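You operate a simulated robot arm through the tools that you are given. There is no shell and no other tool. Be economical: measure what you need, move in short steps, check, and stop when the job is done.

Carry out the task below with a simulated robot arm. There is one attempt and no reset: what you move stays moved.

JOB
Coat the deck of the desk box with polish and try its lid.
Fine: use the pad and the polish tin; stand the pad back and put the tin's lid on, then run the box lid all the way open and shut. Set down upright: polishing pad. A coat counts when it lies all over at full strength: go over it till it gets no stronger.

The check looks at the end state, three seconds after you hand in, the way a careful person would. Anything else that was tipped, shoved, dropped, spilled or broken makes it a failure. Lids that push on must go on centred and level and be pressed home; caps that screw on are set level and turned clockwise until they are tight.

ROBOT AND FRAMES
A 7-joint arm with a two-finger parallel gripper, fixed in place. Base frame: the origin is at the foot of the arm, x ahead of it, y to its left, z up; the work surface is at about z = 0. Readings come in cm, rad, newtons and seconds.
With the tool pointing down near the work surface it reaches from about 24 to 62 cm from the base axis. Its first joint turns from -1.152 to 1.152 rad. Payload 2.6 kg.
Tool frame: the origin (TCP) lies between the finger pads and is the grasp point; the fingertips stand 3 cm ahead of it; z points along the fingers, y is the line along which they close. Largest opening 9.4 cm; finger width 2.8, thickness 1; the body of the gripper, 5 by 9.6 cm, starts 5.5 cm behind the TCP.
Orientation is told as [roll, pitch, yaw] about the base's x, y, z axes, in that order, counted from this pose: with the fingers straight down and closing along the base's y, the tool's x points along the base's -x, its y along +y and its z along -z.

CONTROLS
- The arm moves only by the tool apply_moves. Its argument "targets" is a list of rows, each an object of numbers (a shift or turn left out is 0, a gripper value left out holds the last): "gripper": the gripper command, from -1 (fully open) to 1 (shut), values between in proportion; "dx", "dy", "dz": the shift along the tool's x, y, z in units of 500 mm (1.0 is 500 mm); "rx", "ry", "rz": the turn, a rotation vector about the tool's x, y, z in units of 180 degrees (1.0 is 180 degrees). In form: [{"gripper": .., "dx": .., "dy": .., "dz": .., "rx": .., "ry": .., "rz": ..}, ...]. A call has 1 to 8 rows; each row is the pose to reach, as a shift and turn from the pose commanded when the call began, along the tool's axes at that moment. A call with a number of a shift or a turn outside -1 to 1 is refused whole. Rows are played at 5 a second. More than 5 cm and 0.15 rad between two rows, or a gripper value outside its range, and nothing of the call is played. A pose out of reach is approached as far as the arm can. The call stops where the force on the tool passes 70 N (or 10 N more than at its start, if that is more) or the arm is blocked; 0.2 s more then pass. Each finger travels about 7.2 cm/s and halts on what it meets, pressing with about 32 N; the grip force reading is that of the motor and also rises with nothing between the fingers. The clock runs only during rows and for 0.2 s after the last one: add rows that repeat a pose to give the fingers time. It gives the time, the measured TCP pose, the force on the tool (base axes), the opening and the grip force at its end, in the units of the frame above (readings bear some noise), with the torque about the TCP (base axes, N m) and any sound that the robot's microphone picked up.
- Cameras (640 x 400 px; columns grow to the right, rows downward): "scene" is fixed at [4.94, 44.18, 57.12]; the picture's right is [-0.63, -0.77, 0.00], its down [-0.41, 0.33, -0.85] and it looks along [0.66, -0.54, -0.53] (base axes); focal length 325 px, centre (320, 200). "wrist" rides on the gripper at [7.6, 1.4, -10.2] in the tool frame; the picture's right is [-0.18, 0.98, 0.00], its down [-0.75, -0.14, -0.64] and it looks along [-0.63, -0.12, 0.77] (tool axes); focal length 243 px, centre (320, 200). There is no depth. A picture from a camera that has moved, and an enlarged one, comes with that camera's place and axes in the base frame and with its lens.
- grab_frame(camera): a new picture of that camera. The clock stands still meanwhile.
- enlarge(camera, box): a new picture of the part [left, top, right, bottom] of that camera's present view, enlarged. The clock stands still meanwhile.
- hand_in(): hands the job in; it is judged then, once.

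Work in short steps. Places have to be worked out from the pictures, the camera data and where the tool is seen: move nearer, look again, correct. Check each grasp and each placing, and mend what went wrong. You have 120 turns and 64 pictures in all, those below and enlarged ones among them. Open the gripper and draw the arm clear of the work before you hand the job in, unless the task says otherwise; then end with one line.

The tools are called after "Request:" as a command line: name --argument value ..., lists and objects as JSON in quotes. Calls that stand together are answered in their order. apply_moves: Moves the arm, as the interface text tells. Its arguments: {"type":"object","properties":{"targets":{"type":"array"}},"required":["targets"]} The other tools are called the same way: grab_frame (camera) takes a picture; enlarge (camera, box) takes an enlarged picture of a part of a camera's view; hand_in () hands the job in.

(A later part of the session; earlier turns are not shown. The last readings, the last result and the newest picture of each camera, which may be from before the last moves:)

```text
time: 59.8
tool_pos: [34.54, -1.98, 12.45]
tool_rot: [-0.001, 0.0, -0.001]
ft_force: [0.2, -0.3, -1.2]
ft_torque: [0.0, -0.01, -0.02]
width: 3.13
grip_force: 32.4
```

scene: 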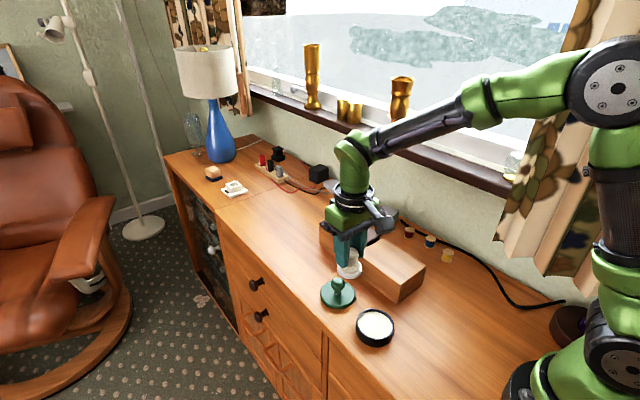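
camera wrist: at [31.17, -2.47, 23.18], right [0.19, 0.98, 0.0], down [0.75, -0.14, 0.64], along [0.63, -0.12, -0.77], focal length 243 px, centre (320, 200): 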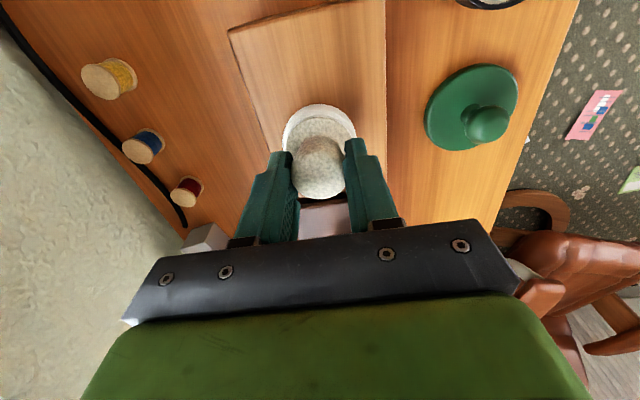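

The dip just missed touching; the pad still carries polish, so I do the round anyway and judge by the picture.

Request:
apply_moves --targets '[{"dz": 0.008}, {"dz": 0.013}, {"dz": 0.015}, {"dz": 0.015, "dx": -0.025}, {"dz": 0.015, "dx": -0.05}, {"dz": 0.015, "dx": -0.075}, {"dz": 0.015, "dx": -0.1}, {"dz": 0.015, "dx": -0.125}]'

Request:
apply_moves --targets '[{"dx": 0.0, "dy": -0.03}, {"dx": 0.025, "dy": -0.03}, {"dx": 0.05, "dy": -0.03}, {"dx": 0.075, "dy": -0.03}, {"dx": 0.1, "dy": -0.03}, {"dx": 0.125, "dy": -0.04}, {"dx": 0.125, "dy": -0.07}, {"dx": 0.1, "dy": -0.07}]'

Request:
apply_moves --targets '[{"dx": -0.025}, {"dx": -0.05}, {"dx": -0.075}, {"dx": -0.1}, {"dx": -0.07, "dy": 0.03}, {"dx": -0.035, "dy": 0.03}, {"dx": 0.0, "dy": 0.03}, {"dx": -0.03, "dy": 0.04}]'

Request:
apply_moves --targets '[{"dz": -0.06}, {"dz": -0.12, "dx": -0.03}, {"dz": -0.18, "dx": -0.05}, {"dz": -0.23, "dx": -0.06}, {"dz": -0.23, "dx": -0.06}]'

Request:
enlarge --camera "wrist" --box '[230, 0, 430, 125]'

```text
time: 61.6
tool_pos: [40.71, -1.97, 11.92]
tool_rot: [0.0, 0.003, -0.002]
ft_force: [-8.1, -0.4, 17.6]
ft_torque: [-0.06, 0.15, -0.03]
width: 3.11
grip_force: 32.3
```

```text
time: 63.4
tool_pos: [35.48, -5.67, 11.78]
tool_rot: [-0.001, 0.004, -0.005]
ft_force: [-23.8, 0.5, 47.9]
ft_torque: [0.0, 0.83, -0.05]
width: 3.14
grip_force: 31.7
```

```text
time: 65.2
tool_pos: [37.12, -3.6, 11.69]
tool_rot: [-0.002, 0.001, -0.005]
ft_force: [-18.7, -9.0, 43.1]
ft_torque: [-0.25, 0.26, -0.05]
width: 3.14
grip_force: 32.4
```

```text
time: 66.4
tool_pos: [40.23, -3.36, 23.13]
tool_rot: [0.001, -0.001, -0.001]
ft_force: [0.9, -0.5, -0.8]
ft_torque: [0.05, -0.01, -0.02]
width: 3.15
grip_force: 32.1
```

```text
3.20 times, centred on (330, 62) of wrist
camera zoom: at [32.72, -2.15, 33.51], right [0.18, 0.98, 0.0], down [0.75, -0.14, 0.64], along [0.63, -0.12, -0.77], focal length 776 px, centre (288, 640)
```

zoom: 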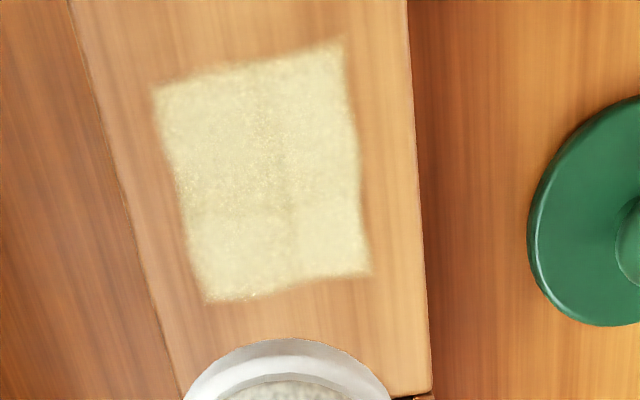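

The coat is uniform and no longer changes. I return the pad to its spot (52.6, 9.25).

Request:
apply_moves --targets '[{"dx": -0.05, "dy": 0.05}, {"dx": -0.1, "dy": 0.1}, {"dx": -0.15, "dy": 0.15}, {"dx": -0.2, "dy": 0.2, "dz": 0.03}, {"dx": -0.248, "dy": 0.253, "dz": 0.06}, {"dx": -0.248, "dy": 0.253, "dz": 0.14}, {"dx": -0.248, "dy": 0.253, "dz": 0.23}, {"dx": -0.248, "dy": 0.253, "dz": 0.31}]'

Request:
apply_moves --targets '[{"dz": 0.02}, {"dz": 0.03}, {"dz": 0.035}, {"dz": 0.035}]'

Request:
enlarge --camera "scene" --box '[270, 210, 350, 290]'

```text
time: 68.2
tool_pos: [52.82, 9.04, 7.44]
tool_rot: [-0.001, -0.001, -0.002]
ft_force: [0.1, 0.3, -1.3]
ft_torque: [-0.03, 0.03, 0.01]
width: 3.14
grip_force: 32.0
```

```text
time: 69.2
tool_pos: [52.57, 9.14, 5.86]
tool_rot: [0.0, 0.001, -0.002]
ft_force: [0.5, 0.4, -1.0]
ft_torque: [0.01, -0.01, 0.02]
width: 3.17
grip_force: 31.8
```

```text
5.00 times, centred on (310, 250) of scene
camera zoom: at [4.94, 44.18, 57.12], right [-0.63, -0.77, 0.0], down [-0.41, 0.33, -0.85], along [0.66, -0.54, -0.53], focal length 1626 px, centre (370, -50)
```

zoom: 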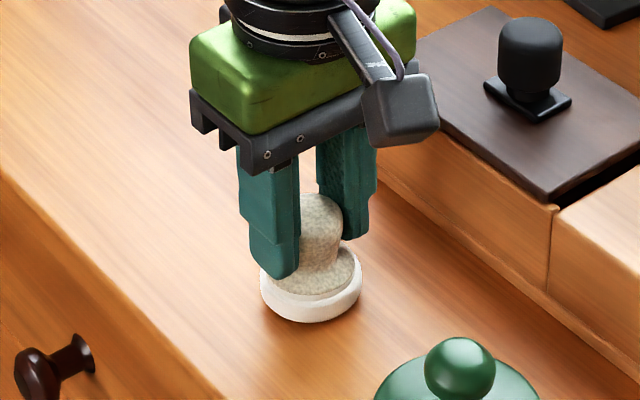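

I lower the last bit to contact and release, then rise.

Request:
apply_moves --targets '[{"dz": 0.002}, {"dz": 0.003}, {"dz": 0.004}]'

```text
time: 70.0
tool_pos: [52.62, 9.17, 5.7]
tool_rot: [0.001, 0.0, -0.002]
ft_force: [0.1, 0.4, -0.3]
ft_torque: [0.02, 0.06, 0.01]
width: 3.13
grip_force: 32.3
```

Request:
apply_moves --targets '[{"dz": 0.002}, {"dz": 0.003}]'

```text
time: 70.6
tool_pos: [52.73, 9.2, 5.58]
tool_rot: [-0.001, -0.001, -0.001]
ft_force: [-1.2, -0.8, 4.7]
ft_torque: [-0.05, 0.02, -0.04]
width: 3.11
grip_force: 31.5
```

Contact (about 5 N). I open and rise straight up.

Request:
apply_moves --targets '[{"gripper": 0.1}, {"gripper": -0.3}, {"gripper": -0.3}, {"gripper": -0.3, "dz": -0.04}, {"gripper": -0.3, "dz": -0.1}, {"gripper": -0.3, "dz": -0.18}, {"gripper": -0.3, "dz": -0.26}, {"gripper": -0.6, "dz": -0.26, "dx": 0.08}]'

Request:
apply_moves --targets '[{"gripper": -1, "dx": 0.06}, {"dx": 0.12}, {"dx": 0.14}, {"dx": 0.14}]'

Request:
enlarge --camera "scene" --box '[270, 220, 410, 360]'

Request:
grab_frame --camera "wrist"

```text
time: 72.4
tool_pos: [48.69, 9.26, 18.64]
tool_rot: [0.001, -0.001, 0.0]
ft_force: [-0.3, 0.3, -0.5]
ft_torque: [0.0, 0.0, 0.01]
width: 7.5
grip_force: 0.0
```

```text
time: 73.4
tool_pos: [41.74, 9.32, 18.69]
tool_rot: [-0.001, 0.001, -0.001]
ft_force: [0.3, 0.3, 0.1]
ft_torque: [0.01, -0.03, -0.02]
width: 9.41
grip_force: 0.1
```

```text
2.86 times, centred on (340, 290) of scene
camera zoom: at [4.94, 44.18, 57.12], right [-0.63, -0.77, 0.0], down [-0.41, 0.33, -0.85], along [0.66, -0.54, -0.53], focal length 929 px, centre (263, -57)
```

zoom: 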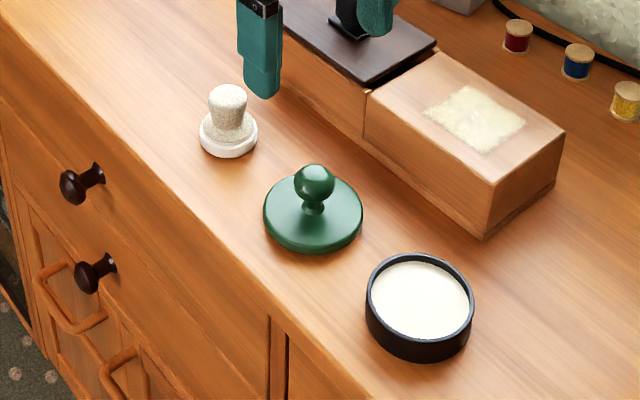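

```text
27 pictures are left
camera wrist: at [34.16, 10.59, 28.97], right [0.18, 0.98, 0.0], down [0.75, -0.14, 0.64], along [0.63, -0.12, -0.77], focal length 243 px, centre (320, 200)
```

wrist: 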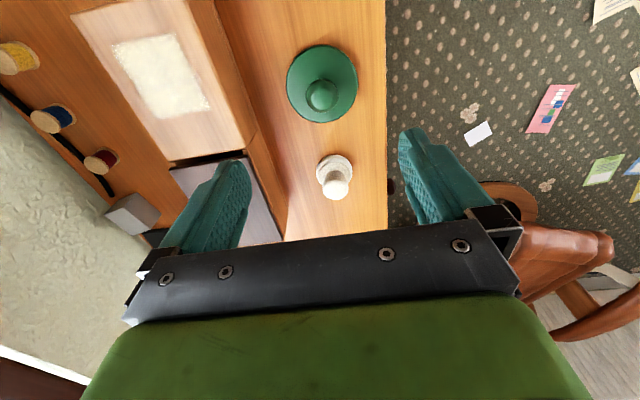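

Pad stands upright; all good. The tin's lid is at about (41.45, 9.25) with a ball knob centred near z 4.5. I descend over it.

Request:
apply_moves --targets '[{"dx": 0.006, "dz": 0.09}, {"dx": 0.006, "dz": 0.18}, {"dx": 0.006, "dz": 0.24}, {"dx": 0.006, "dz": 0.275}, {"dx": 0.006, "dz": 0.275}]'

Request:
enlarge --camera "scene" --box '[290, 230, 390, 330]'

Request:
enlarge --camera "wrist" --box '[220, 60, 440, 220]'

```text
time: 74.6
tool_pos: [41.44, 9.18, 4.86]
tool_rot: [-0.001, -0.002, -0.002]
ft_force: [0.0, 0.1, -1.0]
ft_torque: [0.0, 0.01, 0.0]
width: 9.42
grip_force: 0.0
```

```text
4.00 times, centred on (340, 280) of scene
camera zoom: at [4.94, 44.18, 57.12], right [-0.63, -0.77, 0.0], down [-0.41, 0.33, -0.85], along [0.66, -0.54, -0.53], focal length 1301 px, centre (240, -120)
```

zoom: 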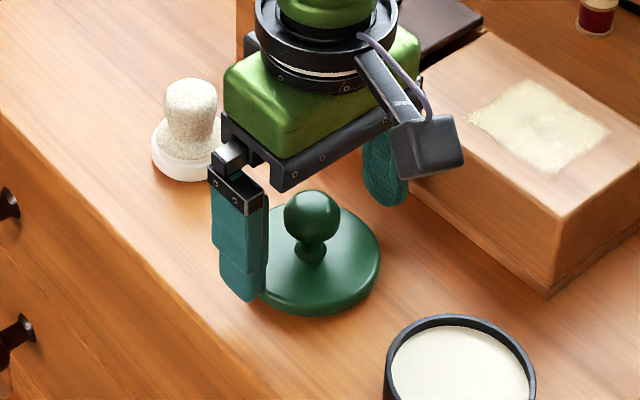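

```text
2.50 times, centred on (330, 140) of wrist
camera zoom: at [33.91, 10.52, 15.16], right [0.19, 0.98, 0.0], down [0.75, -0.14, 0.64], along [0.63, -0.12, -0.77], focal length 606 px, centre (295, 350)
```

zoom: 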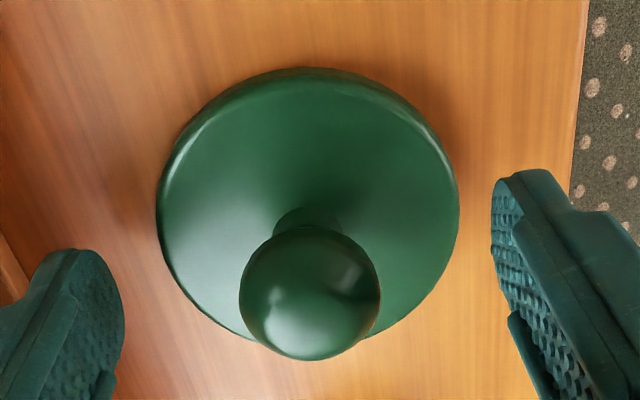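

Fingers straddle the knob and x is aligned; I nudge +0.2 y and close.

Request:
apply_moves --targets '[{"dy": 0.004, "gripper": -0.6}, {"dy": 0.004, "gripper": -0.1}, {"dy": 0.004, "gripper": 0.4}, {"dy": 0.004, "gripper": 0.8}, {"dy": 0.004, "gripper": 0.8}, {"dy": 0.004, "gripper": 0.8}]'

Request:
apply_moves --targets '[{"dz": -0.02}, {"dz": -0.06}, {"dz": -0.1}, {"dz": -0.14}, {"dz": -0.14}]'

Request:
enlarge --camera "scene" --box '[290, 210, 390, 310]'

Request:
enlarge --camera "wrist" --box '[220, 60, 440, 220]'

```text
time: 76.0
tool_pos: [41.29, 9.33, 4.88]
tool_rot: [0.001, 0.0, -0.002]
ft_force: [-1.0, -0.4, 0.3]
ft_torque: [-0.01, 0.01, -0.02]
width: 2.93
grip_force: 32.0
```

```text
time: 77.2
tool_pos: [41.5, 9.25, 11.82]
tool_rot: [-0.001, -0.001, 0.0]
ft_force: [0.1, 0.2, 0.0]
ft_torque: [0.0, -0.02, 0.0]
width: 2.94
grip_force: 32.1
```

```text
4.00 times, centred on (340, 260) of scene
camera zoom: at [4.94, 44.18, 57.12], right [-0.63, -0.77, 0.0], down [-0.41, 0.33, -0.85], along [0.66, -0.54, -0.53], focal length 1301 px, centre (240, -40)
```

zoom: 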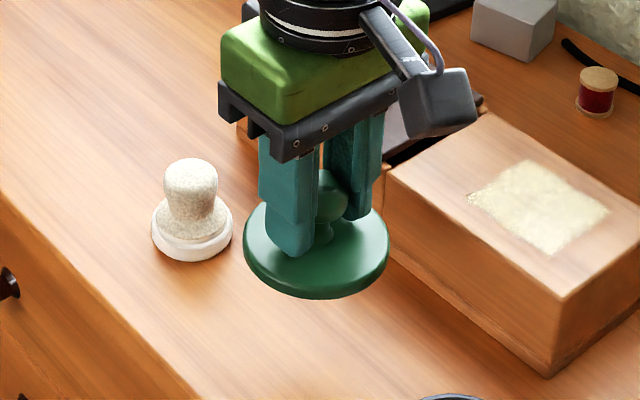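

```text
2.50 times, centred on (330, 140) of wrist
camera zoom: at [33.93, 10.62, 22.16], right [0.18, 0.98, 0.0], down [0.75, -0.14, 0.64], along [0.63, -0.12, -0.77], focal length 606 px, centre (295, 350)
```

zoom: 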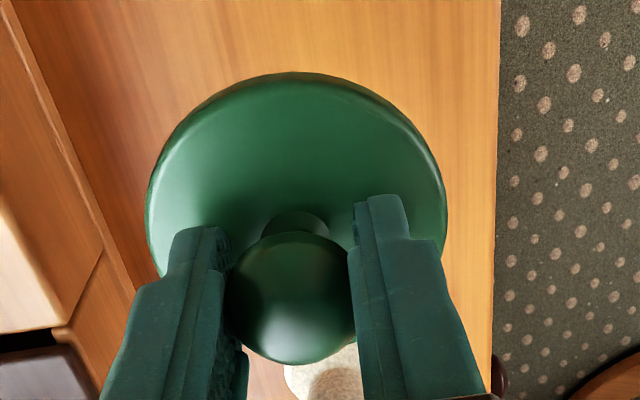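

Lid held level. I carry it over the tin (≈30.3, 9.6) and compare before lowering.

Request:
apply_moves --targets '[{"dx": 0.08}, {"dx": 0.16, "dy": 0.005}, {"dx": 0.224, "dy": 0.007}, {"dx": 0.224, "dy": 0.007, "dz": 0.04}, {"dx": 0.224, "dy": 0.007, "dz": 0.06}, {"dx": 0.224, "dy": 0.007, "dz": 0.06}]'

Request:
enlarge --camera "scene" --box '[330, 260, 420, 350]'

Request:
enlarge --camera "wrist" --box '[220, 40, 440, 200]'

```text
time: 78.6
tool_pos: [30.31, 9.66, 8.77]
tool_rot: [0.0, -0.001, -0.003]
ft_force: [0.6, 0.4, -0.7]
ft_torque: [0.03, -0.01, 0.0]
width: 2.98
grip_force: 32.2
```

```text
4.44 times, centred on (375, 305) of scene
camera zoom: at [4.94, 44.18, 57.12], right [-0.63, -0.77, 0.0], down [-0.41, 0.33, -0.85], along [0.66, -0.54, -0.53], focal length 1446 px, centre (76, -267)
```

zoom: 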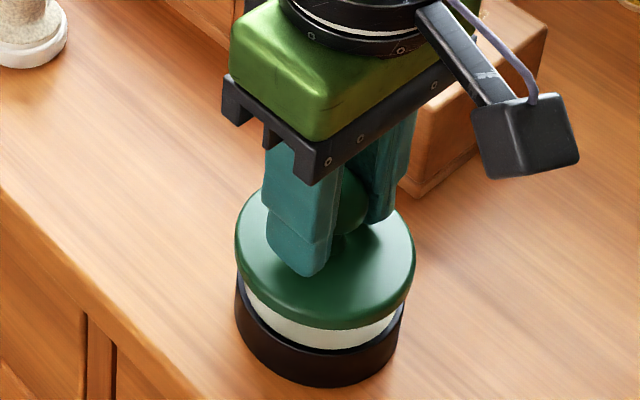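

```text
2.50 times, centred on (330, 120) of wrist
camera zoom: at [22.63, 11.13, 19.05], right [0.19, 0.98, 0.0], down [0.75, -0.14, 0.64], along [0.63, -0.12, -0.77], focal length 606 px, centre (295, 400)
```

zoom: 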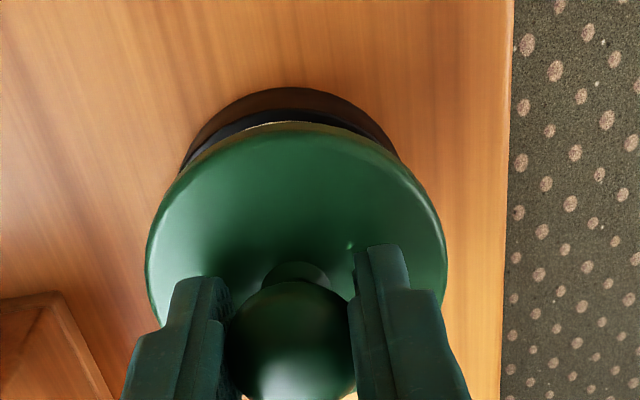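

Alignment seems close (within ~0.3 cm). I lower to just above the rim and measure again.

Request:
apply_moves --targets '[{"dx": -0.002, "dy": -0.003, "dz": 0.012}, {"dx": -0.002, "dy": -0.003, "dz": 0.024}, {"dx": -0.002, "dy": -0.003, "dz": 0.024}]'

Request:
enlarge --camera "scene" --box '[345, 280, 405, 350]'

Request:
enlarge --camera "wrist" --box '[260, 50, 400, 150]'

```text
time: 79.4
tool_pos: [30.38, 9.63, 7.64]
tool_rot: [0.001, 0.0, 0.001]
ft_force: [-0.2, 0.1, -0.2]
ft_torque: [0.03, 0.01, -0.04]
width: 2.97
grip_force: 32.3
```

```text
5.71 times, centred on (375, 315) of scene
camera zoom: at [4.94, 44.18, 57.12], right [-0.63, -0.77, 0.0], down [-0.41, 0.33, -0.85], along [0.66, -0.54, -0.53], focal length 1859 px, centre (6, -457)
```

zoom: 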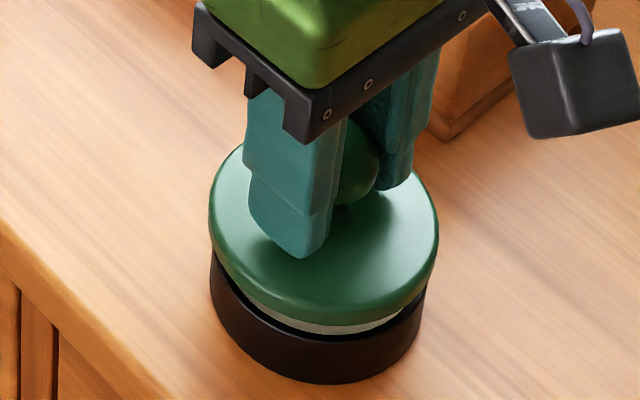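

```text
4.00 times, centred on (330, 100) of wrist
camera zoom: at [22.75, 10.99, 17.99], right [0.18, 0.98, 0.0], down [0.75, -0.14, 0.64], along [0.63, -0.12, -0.77], focal length 970 px, centre (280, 600)
```

zoom: 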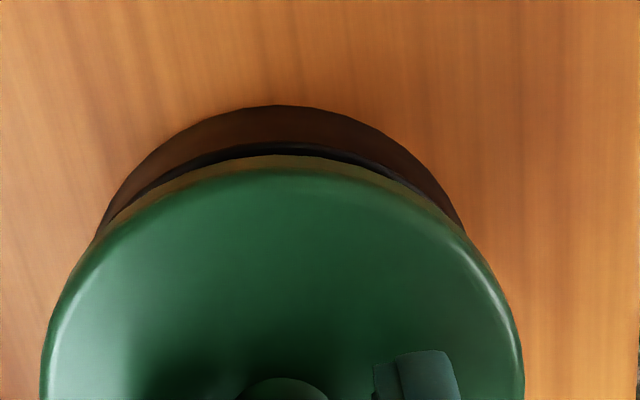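

Both views show the lid centred on the tin within about 0.1 cm. I lower gently until it meets resistance.

Request:
apply_moves --targets '[{"dz": 0.004}, {"dz": 0.008}, {"dz": 0.012}, {"dz": 0.014}, {"dz": 0.016}]'

```text
time: 80.6
tool_pos: [30.2, 9.65, 6.9]
tool_rot: [0.0, 0.0, -0.001]
ft_force: [-0.3, 0.1, 0.5]
ft_torque: [-0.03, -0.01, 0.03]
width: 2.96
grip_force: 32.0
```

Request:
apply_moves --targets '[{"dz": 0.003}, {"dz": 0.006}, {"dz": 0.009}, {"dz": 0.011}]'

```text
time: 81.6
tool_pos: [30.27, 9.69, 6.53]
tool_rot: [0.003, -0.002, -0.002]
ft_force: [-11.8, 0.0, 35.1]
ft_torque: [0.0, 0.13, -0.01]
width: 3.0
grip_force: 32.3
heard: snap
```

A snap was heard: the lid seated. I look closely.

Request:
enlarge --camera "scene" --box '[345, 280, 405, 350]'

Request:
enlarge --camera "wrist" --box '[260, 50, 400, 150]'

```text
5.71 times, centred on (375, 315) of scene
camera zoom: at [4.93, 44.18, 57.12], right [-0.63, -0.77, 0.0], down [-0.41, 0.33, -0.85], along [0.66, -0.54, -0.53], focal length 1859 px, centre (6, -457)
```

zoom: 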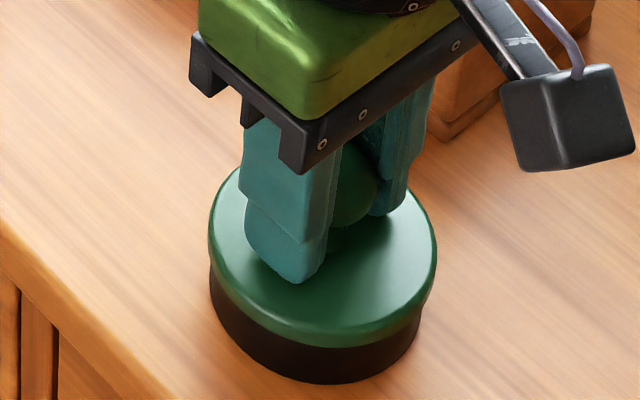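

```text
4.00 times, centred on (330, 100) of wrist
camera zoom: at [22.76, 11.0, 16.67], right [0.19, 0.98, 0.0], down [0.75, -0.14, 0.64], along [0.63, -0.12, -0.77], focal length 970 px, centre (280, 600)
```

zoom: 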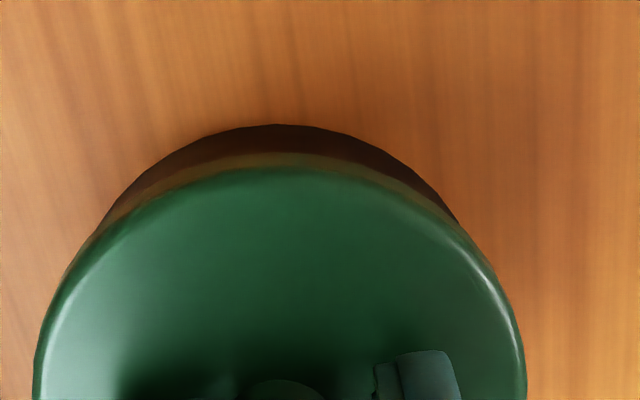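

Seated flush and level. I unload, release and rise.

Request:
apply_moves --targets '[{"dz": -0.005}, {"dz": -0.005, "gripper": 0.1}, {"dz": -0.005, "gripper": -0.2}, {"dz": -0.005, "gripper": -0.2}, {"dz": -0.05}, {"dz": -0.13}, {"dz": -0.21}, {"dz": -0.25}]'

Request:
apply_moves --targets '[{"dx": -0.05, "dy": -0.05}, {"dx": -0.1, "dy": -0.1}, {"dx": -0.16, "dy": -0.15}, {"dx": -0.22, "dy": -0.19}, {"dx": -0.28, "dy": -0.23}, {"dx": -0.34, "dy": -0.27}, {"dx": -0.4, "dy": -0.29}, {"dx": -0.4, "dy": -0.29}]'

Request:
grab_frame --camera "wrist"

Request:
enlarge --camera "scene" --box '[300, 190, 430, 350]'

```text
time: 83.4
tool_pos: [30.21, 9.57, 18.76]
tool_rot: [-0.001, 0.002, -0.002]
ft_force: [-0.1, -0.2, -0.8]
ft_torque: [-0.03, 0.0, 0.02]
width: 5.64
grip_force: 0.0
```

```text
time: 85.2
tool_pos: [50.11, -4.99, 18.92]
tool_rot: [-0.001, 0.0, -0.002]
ft_force: [0.1, 0.4, -0.2]
ft_torque: [0.01, -0.04, 0.0]
width: 5.62
grip_force: 0.0
```

```text
16 pictures are left
camera wrist: at [42.61, -3.64, 29.19], right [0.19, 0.98, 0.0], down [0.75, -0.14, 0.64], along [0.63, -0.12, -0.77], focal length 243 px, centre (320, 200)
```

wrist: 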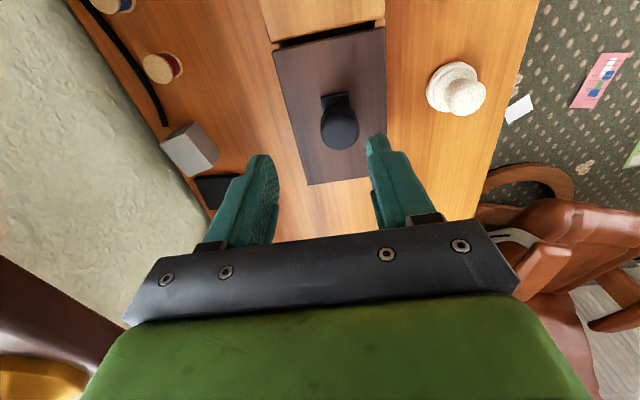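

```text
2.50 times, centred on (365, 270) of scene
camera zoom: at [4.95, 44.18, 57.12], right [-0.63, -0.77, 0.0], down [-0.41, 0.33, -0.85], along [0.66, -0.54, -0.53], focal length 813 px, centre (208, 25)
```

zoom: 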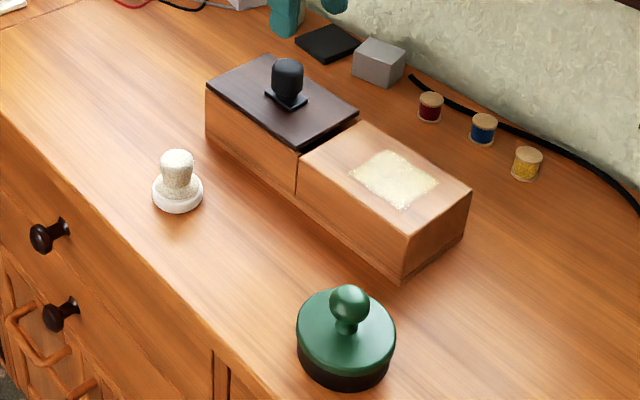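

Tin lidded cleanly, pad upright, coat fine. Now the box lid: knob near (51.7, −4.3), top z≈10.4. I hover lower over it, opened, and check.

Request:
apply_moves --targets '[{"gripper": -1, "dx": -0.015, "dy": 0.012}, {"dx": -0.03, "dy": 0.012, "dz": 0.04}, {"dx": -0.03, "dy": 0.012, "dz": 0.095}, {"dx": -0.03, "dy": 0.012, "dz": 0.095}]'

Request:
enlarge --camera "wrist" --box '[220, 60, 440, 220]'

Request:
enlarge --camera "scene" --box '[300, 180, 390, 270]'

```text
time: 86.2
tool_pos: [51.75, -4.31, 14.1]
tool_rot: [0.003, 0.0, -0.001]
ft_force: [-0.2, 0.6, 0.9]
ft_torque: [0.02, 0.0, 0.0]
width: 9.38
grip_force: 0.1
```

```text
2.50 times, centred on (330, 140) of wrist
camera zoom: at [44.29, -2.99, 24.43], right [0.19, 0.98, 0.0], down [0.75, -0.14, 0.64], along [0.63, -0.12, -0.77], focal length 606 px, centre (295, 350)
```

zoom: 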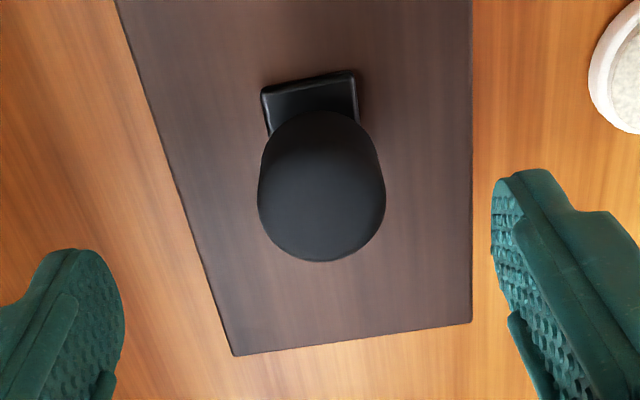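

```text
4.44 times, centred on (345, 225) of scene
camera zoom: at [4.94, 44.18, 57.12], right [-0.63, -0.77, 0.0], down [-0.41, 0.33, -0.85], along [0.66, -0.54, -0.53], focal length 1446 px, centre (209, 89)
```

zoom: 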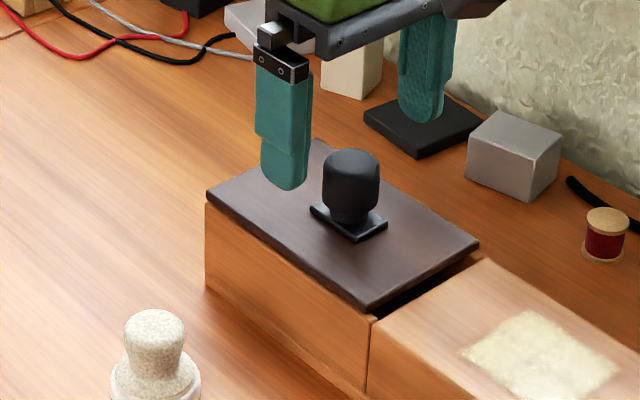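

By the (better) wrist calibration the knob is at about (51.1, −3.7). I lower around it to TCP z≈9.9 and close.

Request:
apply_moves --targets '[{"dx": 0.013, "dy": 0.012}, {"dx": 0.013, "dy": 0.012, "dz": 0.04}, {"dx": 0.013, "dy": 0.012, "dz": 0.084}, {"dx": 0.013, "dy": 0.012, "dz": 0.084, "gripper": -0.3}, {"dx": 0.013, "dy": 0.012, "dz": 0.084, "gripper": 0.2}, {"dx": 0.013, "dy": 0.012, "dz": 0.084, "gripper": 0.6}, {"dx": 0.013, "dy": 0.012, "dz": 0.084, "gripper": 0.7}, {"dx": 0.013, "dy": 0.012, "dz": 0.084, "gripper": 0.7}]'

Request:
enlarge --camera "wrist" --box '[220, 20, 440, 220]'

```text
time: 88.0
tool_pos: [51.28, -3.46, 10.05]
tool_rot: [0.002, -0.003, -0.001]
ft_force: [-1.0, 7.9, 25.0]
ft_torque: [-0.44, 0.38, -0.04]
width: 3.19
grip_force: 32.0
```

```text
2.00 times, centred on (330, 120) of wrist
camera zoom: at [43.73, -2.21, 20.3], right [0.18, 0.98, 0.0], down [0.75, -0.14, 0.64], along [0.63, -0.12, -0.76], focal length 485 px, centre (300, 360)
```

zoom: 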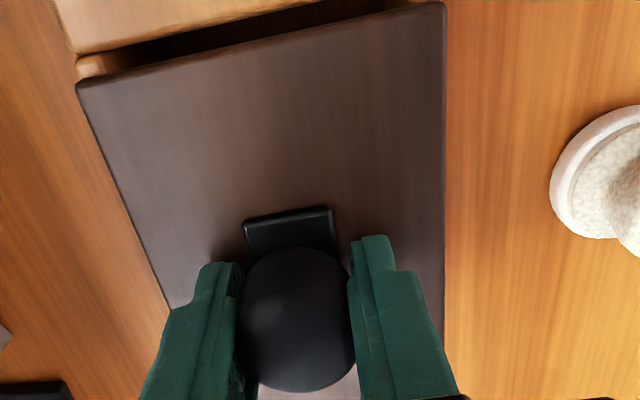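

Gripped (3.19), but with a 25 N downward push; I ease up slightly and then try a small pull away from the deck (+x).

Request:
apply_moves --targets '[{"dz": -0.003}, {"dz": -0.003}]'

Request:
apply_moves --targets '[{"dx": -0.006}, {"dx": -0.012}, {"dx": -0.018}, {"dx": -0.024}]'

```text
time: 88.6
tool_pos: [51.26, -3.66, 9.93]
tool_rot: [0.002, -0.002, 0.001]
ft_force: [0.6, 12.3, 16.4]
ft_torque: [-0.07, -0.91, -0.04]
width: 3.21
grip_force: 31.8
```

```text
time: 89.6
tool_pos: [52.24, -3.95, 9.96]
tool_rot: [-0.003, 0.0, -0.001]
ft_force: [-13.6, -2.2, 20.8]
ft_torque: [0.76, -0.4, 0.25]
width: 3.16
grip_force: 32.4
```

It moved ~1 cm with ~14 N drag. I check with a picture whether the lid slid.

Request:
enlarge --camera "scene" --box '[300, 180, 400, 280]'

```text
4.00 times, centred on (350, 230) of scene
camera zoom: at [4.93, 44.18, 57.12], right [-0.63, -0.77, 0.0], down [-0.41, 0.33, -0.85], along [0.66, -0.54, -0.53], focal length 1301 px, centre (200, 80)
```

zoom: 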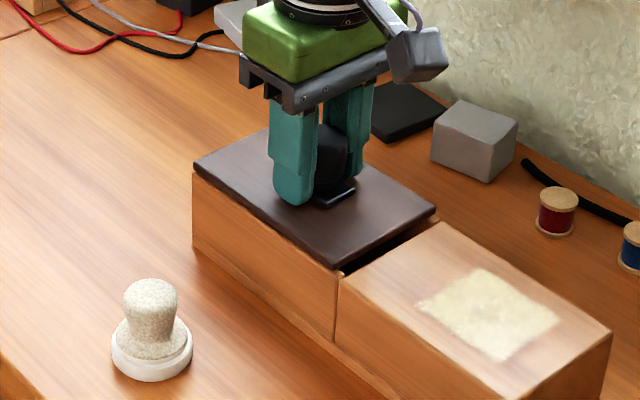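

The lid seems to have shifted with the knob. I ease the downward push a bit and continue sliding +x.

Request:
apply_moves --targets '[{"dz": -0.003}, {"dz": -0.003, "dx": -0.01}, {"dz": -0.003, "dx": -0.025}, {"dz": -0.003, "dx": -0.04}, {"dz": -0.003, "dx": -0.055}, {"dz": -0.003, "dx": -0.07}]'

Request:
enlarge --camera "scene" --box '[300, 180, 400, 280]'

```text
time: 91.0
tool_pos: [55.75, -3.81, 10.03]
tool_rot: [-0.001, 0.004, -0.001]
ft_force: [-6.6, 1.1, 3.1]
ft_torque: [-0.16, -0.57, -0.07]
width: 3.19
grip_force: 31.8
```

```text
4.00 times, centred on (350, 230) of scene
camera zoom: at [4.94, 44.18, 57.12], right [-0.63, -0.77, 0.0], down [-0.41, 0.33, -0.85], along [0.66, -0.54, -0.53], focal length 1301 px, centre (200, 80)
```

zoom: 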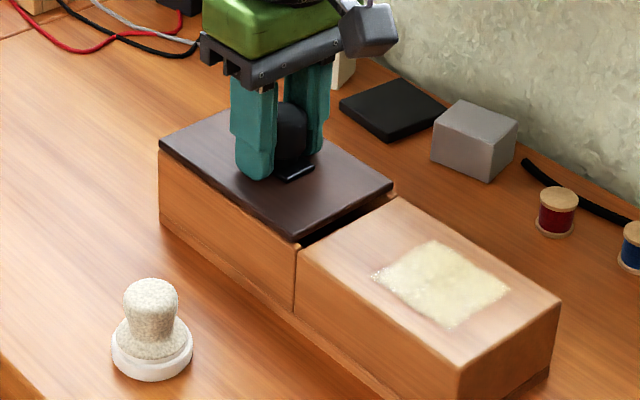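

Bad sign: the whole box slid with me about 4.5 cm, not the lid. I'll bring it back: pull gently −x and see whether the lid or the box moves.

Request:
apply_moves --targets '[{"dx": 0.008}, {"dx": 0.016}, {"dx": 0.024}, {"dx": 0.032}, {"dx": 0.04}]'

Request:
enlarge --camera "scene" --box '[300, 180, 400, 280]'

```text
time: 92.2
tool_pos: [53.94, -3.85, 10.0]
tool_rot: [-0.001, 0.002, -0.001]
ft_force: [0.5, -0.5, 0.0]
ft_torque: [-0.06, -0.54, 0.0]
width: 3.19
grip_force: 31.7
```

```text
4.00 times, centred on (350, 230) of scene
camera zoom: at [4.95, 44.18, 57.12], right [-0.63, -0.77, 0.0], down [-0.41, 0.33, -0.85], along [0.66, -0.54, -0.53], focal length 1301 px, centre (200, 80)
```

zoom: 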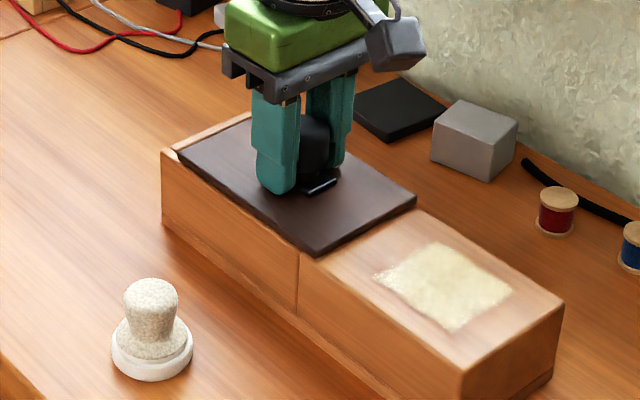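

The lid slides open toward −x over the deck, with almost no drag. I run it open to its stop.

Request:
apply_moves --targets '[{"dx": 0.025}, {"dx": 0.05}, {"dx": 0.075}, {"dx": 0.1}, {"dx": 0.125}, {"dx": 0.15}]'

```text
time: 93.6
tool_pos: [46.18, -3.75, 10.2]
tool_rot: [0.0, -0.003, -0.001]
ft_force: [0.1, -0.3, -1.2]
ft_torque: [0.0, -0.57, 0.0]
width: 3.19
grip_force: 32.5
```

Still free. I continue in smaller steps and watch the force.

Request:
apply_moves --targets '[{"dx": 0.01}, {"dx": 0.02}, {"dx": 0.03}, {"dx": 0.04}, {"dx": 0.05}]'

Request:
grab_frame --camera "scene"

```text
time: 94.8
tool_pos: [43.79, -3.75, 10.21]
tool_rot: [0.001, 0.0, 0.0]
ft_force: [0.3, -1.0, -0.4]
ft_torque: [0.01, -0.57, 0.01]
width: 3.19
grip_force: 32.0
```

```text
8 pictures are left
```

scene: 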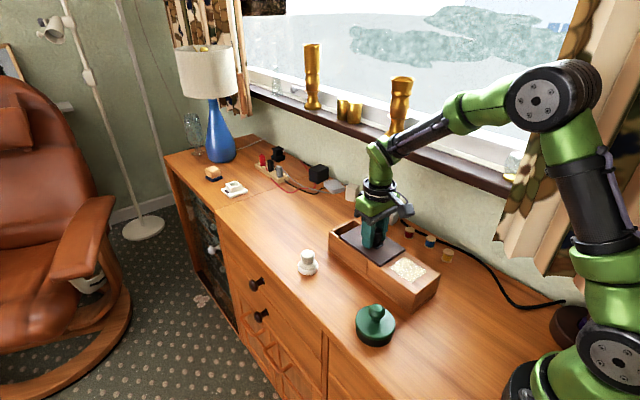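

I zoom to see where lid and box are now.

Request:
enlarge --camera "scene" --box '[320, 200, 440, 320]'

```text
3.33 times, centred on (380, 260) of scene
camera zoom: at [4.95, 44.18, 57.12], right [-0.63, -0.77, 0.0], down [-0.41, 0.33, -0.85], along [0.66, -0.54, -0.53], focal length 1084 px, centre (120, 0)
```

zoom: 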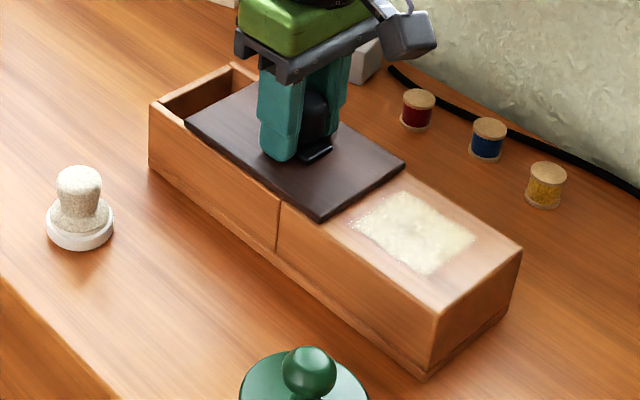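

The lid has about 4 cm of travel and is at its open stop (it stays just short of the coat); the box followed the last bit and is now ~3.4 cm too near. Pushing +x shuts the lid, and continuing to the original knob position x≈51.3 brings the box back to its spot.

Request:
apply_moves --targets '[{"dx": -0.02}, {"dx": -0.04}, {"dx": -0.06}, {"dx": -0.08}, {"dx": -0.095}, {"dx": -0.11}, {"dx": -0.12}, {"dx": -0.13}]'

Request:
enlarge --camera "scene" --box '[320, 200, 440, 320]'

```text
time: 96.6
tool_pos: [50.3, -3.68, 10.08]
tool_rot: [0.0, -0.001, -0.001]
ft_force: [0.4, -0.3, 0.3]
ft_torque: [0.19, 0.31, 0.14]
width: 3.19
grip_force: 31.6
```

```text
3.33 times, centred on (380, 260) of scene
camera zoom: at [4.95, 44.18, 57.12], right [-0.63, -0.77, 0.0], down [-0.41, 0.33, -0.85], along [0.66, -0.54, -0.53], focal length 1084 px, centre (120, 0)
```

zoom: 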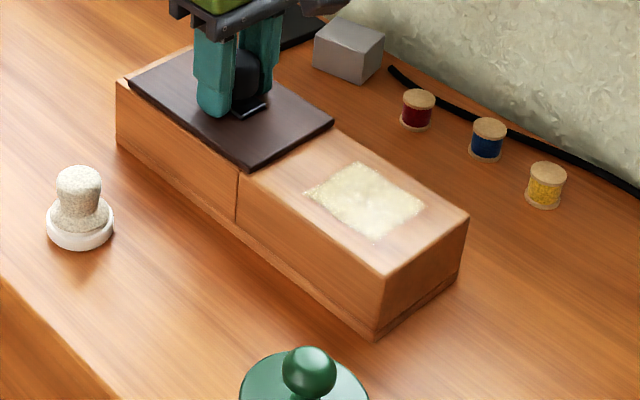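

The box is back at its original place, but it moved before the lid was fully shut: my grip was twisting the lid and adding drag. I release here to clear the twist.

Request:
apply_moves --targets '[{"gripper": 0.2}, {"gripper": -0.1}, {"gripper": -0.1}, {"gripper": -0.1}]'

```text
time: 97.6
tool_pos: [50.19, -3.68, 9.96]
tool_rot: [-0.001, 0.001, 0.001]
ft_force: [0.6, -0.2, 0.5]
ft_torque: [0.02, -0.01, 0.0]
width: 5.13
grip_force: 0.0
```

Forces are zero. I regrip gently at this pose and read the load.

Request:
apply_moves --targets '[{"gripper": 0.2}, {"gripper": 0.36}, {"gripper": 0.5}, {"gripper": 0.5}]'

```text
time: 98.6
tool_pos: [50.18, -3.65, 10.0]
tool_rot: [0.001, 0.0, -0.001]
ft_force: [0.5, -0.3, -0.1]
ft_torque: [0.18, -0.08, -0.1]
width: 3.17
grip_force: 32.6
```

Nearly load-free. I add a light downward press and read it.

Request:
apply_moves --targets '[{"dz": 0.001}, {"dz": 0.002}]'

```text
time: 99.2
tool_pos: [50.24, -3.79, 10.06]
tool_rot: [0.001, -0.001, 0.0]
ft_force: [-0.6, 2.1, 1.8]
ft_torque: [-0.45, 0.12, -0.21]
width: 3.17
grip_force: 31.9
```

I pull slowly −x (open) with a light press, about 2.5 cm.

Request:
apply_moves --targets '[{"dz": 0.002}, {"dz": 0.002, "dx": 0.007}, {"dz": 0.002, "dx": 0.014}, {"dz": 0.002, "dx": 0.021}, {"dz": 0.002, "dx": 0.028}, {"dz": 0.002, "dx": 0.035}, {"dz": 0.002, "dx": 0.042}, {"dz": 0.002, "dx": 0.05}]'

Request:
enlarge --camera "scene" --box '[320, 200, 440, 320]'

```text
time: 101.0
tool_pos: [47.76, -3.68, 10.07]
tool_rot: [0.001, -0.001, 0.001]
ft_force: [1.7, 5.2, 16.8]
ft_torque: [-0.44, 0.02, 0.13]
width: 3.14
grip_force: 31.8
```

```text
3.33 times, centred on (380, 260) of scene
camera zoom: at [4.93, 44.19, 57.12], right [-0.63, -0.77, 0.0], down [-0.41, 0.33, -0.85], along [0.66, -0.54, -0.53], focal length 1084 px, centre (120, 0)
```

zoom: 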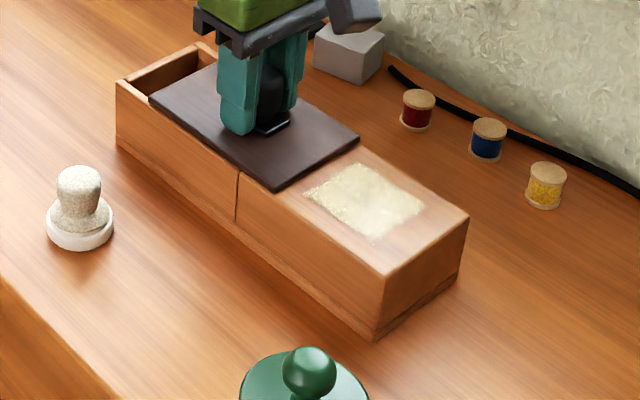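

With a downward press the box stays put and the lid slides. I continue in small steps to find the open stop by force.

Request:
apply_moves --targets '[{"dx": 0.005}, {"dx": 0.01}, {"dx": 0.015}]'

Request:
apply_moves --targets '[{"dx": 0.005}, {"dx": 0.01}, {"dx": 0.015}]'

```text
time: 101.8
tool_pos: [46.95, -3.67, 10.05]
tool_rot: [0.001, -0.001, -0.002]
ft_force: [0.3, 6.1, 24.9]
ft_torque: [-0.36, 0.44, -0.02]
width: 3.17
grip_force: 32.4
```

```text
time: 102.6
tool_pos: [46.3, -3.69, 9.95]
tool_rot: [0.0, -0.004, 0.0]
ft_force: [1.4, 7.3, 25.9]
ft_torque: [-0.34, 0.25, -0.04]
width: 3.16
grip_force: 32.2
```

No stop felt yet; I check lid versus box.

Request:
enlarge --camera "scene" --box '[320, 200, 440, 320]'

```text
3.33 times, centred on (380, 260) of scene
camera zoom: at [4.93, 44.19, 57.12], right [-0.63, -0.77, 0.0], down [-0.41, 0.33, -0.85], along [0.66, -0.54, -0.53], focal length 1084 px, centre (120, 0)
```

zoom: 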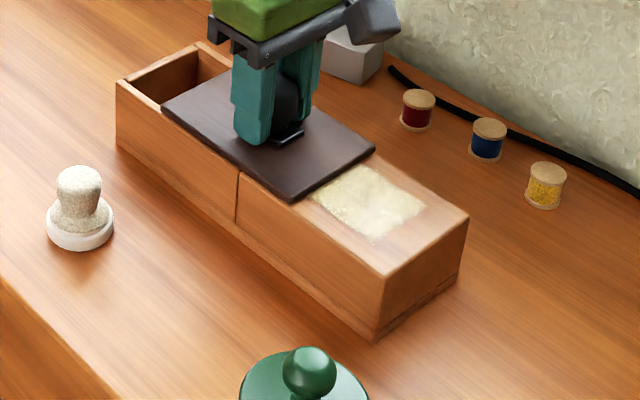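

Box fixed, lid still travelling; it goes further over the deck. I continue slowly.

Request:
apply_moves --targets '[{"dx": 0.008, "dz": -0.001}, {"dx": 0.016, "dz": -0.001}, {"dx": 0.024, "dz": -0.001}, {"dx": 0.032, "dz": -0.001}, {"dx": 0.04, "dz": -0.001}]'

Request:
apply_moves --targets '[{"dx": 0.008}, {"dx": 0.016}, {"dx": 0.024}, {"dx": 0.032}]'

```text
time: 103.8
tool_pos: [44.19, -3.72, 9.99]
tool_rot: [0.001, -0.002, 0.0]
ft_force: [0.4, 10.5, 18.0]
ft_torque: [-0.3, -0.66, 0.06]
width: 3.18
grip_force: 32.3
```

```text
time: 104.8
tool_pos: [42.64, -3.76, 10.07]
tool_rot: [0.001, 0.0, 0.0]
ft_force: [0.5, 10.6, 13.8]
ft_torque: [-0.04, -0.62, 0.26]
width: 3.18
grip_force: 31.6
```

Side load is creeping up to ~10 N; I trim y a touch and go on.

Request:
apply_moves --targets '[{"dy": 0.002}, {"dx": 0.008, "dy": 0.002}, {"dx": 0.016, "dy": 0.002}]'

Request:
enlarge --camera "scene" --box '[320, 200, 440, 320]'

```text
time: 105.6
tool_pos: [41.99, -3.74, 10.07]
tool_rot: [-0.005, 0.0, -0.005]
ft_force: [1.5, 0.8, 13.7]
ft_torque: [0.49, 0.33, 0.16]
width: 3.17
grip_force: 31.8
```

```text
3.33 times, centred on (380, 260) of scene
camera zoom: at [4.94, 44.18, 57.12], right [-0.63, -0.77, 0.0], down [-0.41, 0.33, -0.85], along [0.66, -0.54, -0.53], focal length 1084 px, centre (120, 0)
```

zoom: 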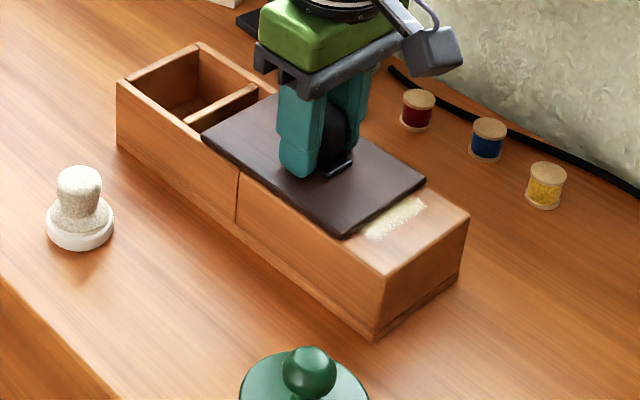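

Going well; box hasn't moved. I continue in small increments, watching x force.

Request:
apply_moves --targets '[{"dx": 0.006}, {"dx": 0.012}, {"dx": 0.018}, {"dx": 0.024}, {"dx": 0.03}]'

Request:
apply_moves --targets '[{"dx": 0.005}, {"dx": 0.01}, {"dx": 0.015}]'

Request:
apply_moves --targets '[{"dx": 0.005}, {"dx": 0.01}]'

```text
time: 106.8
tool_pos: [40.34, -3.73, 9.97]
tool_rot: [-0.003, 0.001, -0.001]
ft_force: [1.6, -6.0, 5.3]
ft_torque: [0.18, -0.51, -0.36]
width: 3.15
grip_force: 31.7
```

```text
time: 107.6
tool_pos: [39.61, -3.63, 10.06]
tool_rot: [-0.001, -0.003, 0.001]
ft_force: [1.6, -10.4, 16.5]
ft_torque: [0.3, 1.13, 0.34]
width: 3.16
grip_force: 31.9
```

```text
time: 108.2
tool_pos: [39.21, -3.65, 10.01]
tool_rot: [-0.001, -0.002, -0.002]
ft_force: [0.6, -10.8, 23.9]
ft_torque: [0.38, 0.59, 0.36]
width: 3.15
grip_force: 31.6
```

No stop yet; y load reversed, so I trim −0.1 and continue.

Request:
apply_moves --targets '[{"dy": -0.0015}, {"dy": -0.0015, "dx": 0.005}, {"dy": -0.0015, "dx": 0.01}, {"dy": -0.0015, "dx": 0.015}]'

Request:
apply_moves --targets '[{"dx": 0.004}, {"dx": 0.008}, {"dx": 0.012}]'

Request:
enlarge --camera "scene" --box '[320, 200, 440, 320]'

```text
time: 109.2
tool_pos: [38.65, -3.49, 10.07]
tool_rot: [-0.001, -0.003, 0.001]
ft_force: [11.7, 0.4, 13.9]
ft_torque: [-0.47, 0.4, 0.26]
width: 3.15
grip_force: 32.0
```

```text
time: 110.0
tool_pos: [37.8, -3.68, 10.01]
tool_rot: [0.001, -0.001, 0.0]
ft_force: [9.6, 1.6, 10.8]
ft_torque: [-0.34, -0.26, 0.12]
width: 3.14
grip_force: 32.0
```

```text
3.33 times, centred on (380, 260) of scene
camera zoom: at [4.94, 44.19, 57.12], right [-0.63, -0.77, 0.0], down [-0.41, 0.33, -0.85], along [0.66, -0.54, -0.53], focal length 1084 px, centre (120, 0)
```

zoom: 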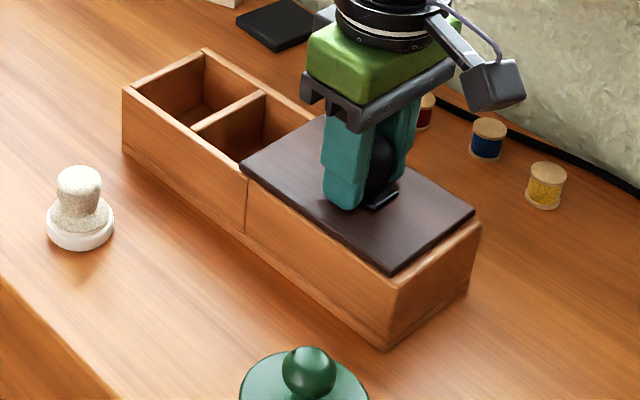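

The x force rose to ~11 N: the lid hit its open stop (fully open, box nudged ~0.7 cm −x). Now I close it slowly with the same light press.

Request:
apply_moves --targets '[{"dx": -0.012, "dz": 0.001}, {"dx": -0.026, "dz": 0.001}, {"dx": -0.04, "dz": 0.001}, {"dx": -0.054, "dz": 0.001}, {"dx": -0.068, "dz": 0.001}]'

Request:
apply_moves --targets '[{"dx": -0.014}, {"dx": -0.028}, {"dx": -0.042}, {"dx": -0.056}, {"dx": -0.07}]'

```text
time: 111.2
tool_pos: [41.31, -3.57, 10.04]
tool_rot: [0.002, -0.002, -0.002]
ft_force: [-0.9, 11.1, 28.3]
ft_torque: [-0.5, 1.02, -0.51]
width: 3.17
grip_force: 31.9
```

```text
time: 112.4
tool_pos: [44.63, -3.69, 9.96]
tool_rot: [0.001, -0.002, 0.002]
ft_force: [-1.1, 12.0, 19.0]
ft_torque: [-0.05, -0.08, -0.01]
width: 3.16
grip_force: 32.1
```

Sliding freely. I trim y and continue closing.

Request:
apply_moves --targets '[{"dy": 0.0015}, {"dy": 0.0015, "dx": -0.014}, {"dy": 0.0015, "dx": -0.028}, {"dy": 0.0015, "dx": -0.042}, {"dy": 0.0015, "dx": -0.056}, {"dy": 0.0015, "dx": -0.07}]'

Request:
apply_moves --targets '[{"dx": -0.01}, {"dx": -0.02}, {"dx": -0.03}]'

Request:
apply_moves --targets '[{"dx": -0.005}, {"dx": -0.01}]'

```text
time: 113.8
tool_pos: [48.31, -3.64, 9.95]
tool_rot: [0.0, -0.002, -0.003]
ft_force: [-0.4, 6.7, 15.4]
ft_torque: [0.48, -0.65, 0.19]
width: 3.16
grip_force: 32.2
```

```text
time: 114.6
tool_pos: [49.86, -3.57, 9.99]
tool_rot: [0.0, 0.0, -0.002]
ft_force: [-1.2, 8.0, 13.6]
ft_torque: [-0.25, -0.59, -0.33]
width: 3.16
grip_force: 32.2
```

```text
time: 115.2
tool_pos: [50.07, -3.75, 9.95]
tool_rot: [0.001, -0.001, 0.0]
ft_force: [-1.1, 11.0, 21.0]
ft_torque: [-0.33, 1.13, -0.42]
width: 3.15
grip_force: 32.2
```

Expected shut stop is near x≈50.6. I go on in 0.2 cm steps and watch for the force rise.

Request:
apply_moves --targets '[{"dx": -0.004}, {"dx": -0.008}]'

Request:
apply_moves --targets '[{"dx": -0.004}, {"dx": -0.006}]'

```text
time: 115.8
tool_pos: [50.59, -3.57, 10.08]
tool_rot: [0.0, -0.002, -0.001]
ft_force: [-7.7, 10.3, 23.9]
ft_torque: [-0.15, -0.11, -0.26]
width: 3.18
grip_force: 32.3
```

```text
time: 116.4
tool_pos: [50.83, -3.8, 9.99]
tool_rot: [-0.001, 0.001, -0.005]
ft_force: [-15.4, 2.7, 25.6]
ft_torque: [0.71, 0.17, 0.2]
width: 3.16
grip_force: 31.4
```

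Force rose to 15 N: the lid is at its shut stop. I push a bit further to bring the box back to its original spot, then look.

Request:
apply_moves --targets '[{"dx": -0.004}, {"dx": -0.007}, {"dx": -0.009}]'

Request:
enlarge --camera "scene" --box '[320, 200, 440, 320]'

```text
time: 117.2
tool_pos: [51.3, -3.87, 10.0]
tool_rot: [-0.001, -0.003, -0.001]
ft_force: [-16.4, -3.1, 27.4]
ft_torque: [0.61, 0.27, 0.11]
width: 3.16
grip_force: 32.1
```

```text
3.33 times, centred on (380, 260) of scene
camera zoom: at [4.93, 44.18, 57.12], right [-0.63, -0.77, 0.0], down [-0.41, 0.33, -0.85], along [0.66, -0.54, -0.53], focal length 1084 px, centre (120, 0)
```

zoom: 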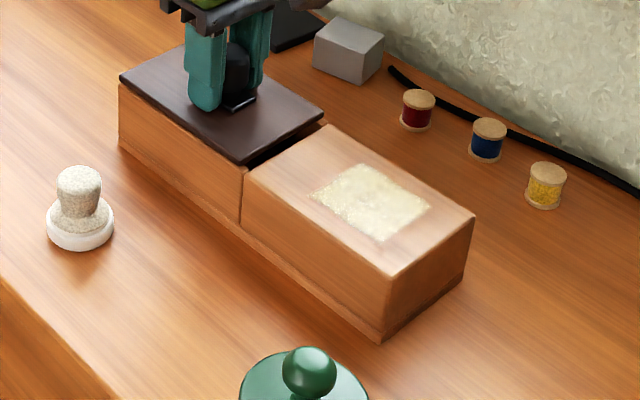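

Box is back within ~0.4 cm of its original place, lid fully shut. I open the fingers without any pull, then rise and retreat.

Request:
apply_moves --targets '[{"gripper": 0.3}, {"gripper": 0.0}, {"gripper": -0.3}, {"gripper": -0.3}, {"gripper": -0.3, "dz": -0.02}, {"gripper": -0.3, "dz": -0.09}, {"gripper": -0.3, "dz": -0.17}, {"gripper": -0.3, "dz": -0.26}]'

Request:
apply_moves --targets '[{"gripper": -1, "dz": -0.08}, {"dz": -0.15, "dx": 0.05}, {"dz": -0.2, "dx": 0.12, "dy": -0.02}, {"dz": -0.22, "dx": 0.2, "dy": -0.06}, {"dz": -0.22, "dx": 0.24, "dy": -0.1}]'

Request:
enlarge --camera "scene" --box '[290, 190, 440, 350]'

```text
time: 119.0
tool_pos: [51.48, -3.75, 22.92]
tool_rot: [0.002, 0.002, -0.001]
ft_force: [-0.6, 0.8, 0.1]
ft_torque: [0.01, 0.0, 0.02]
width: 6.12
grip_force: 0.1
```

```text
time: 120.2
tool_pos: [39.5, -8.56, 33.82]
tool_rot: [-0.001, 0.001, -0.001]
ft_force: [0.7, -0.7, 0.9]
ft_torque: [0.02, -0.02, 0.0]
width: 9.42
grip_force: 0.1
```

```text
2.50 times, centred on (365, 270) of scene
camera zoom: at [4.94, 44.19, 57.12], right [-0.63, -0.77, 0.0], down [-0.41, 0.33, -0.85], along [0.66, -0.54, -0.53], focal length 813 px, centre (208, 25)
```

zoom: 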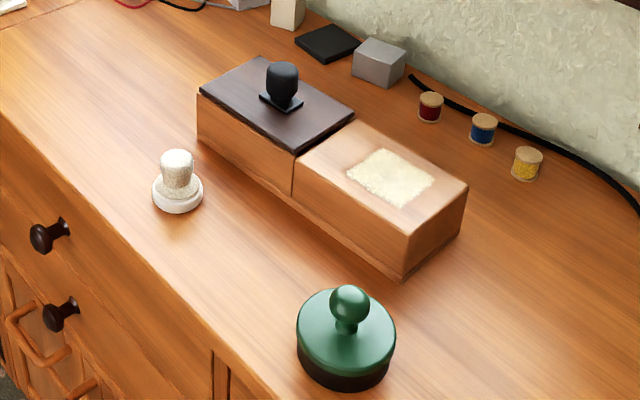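

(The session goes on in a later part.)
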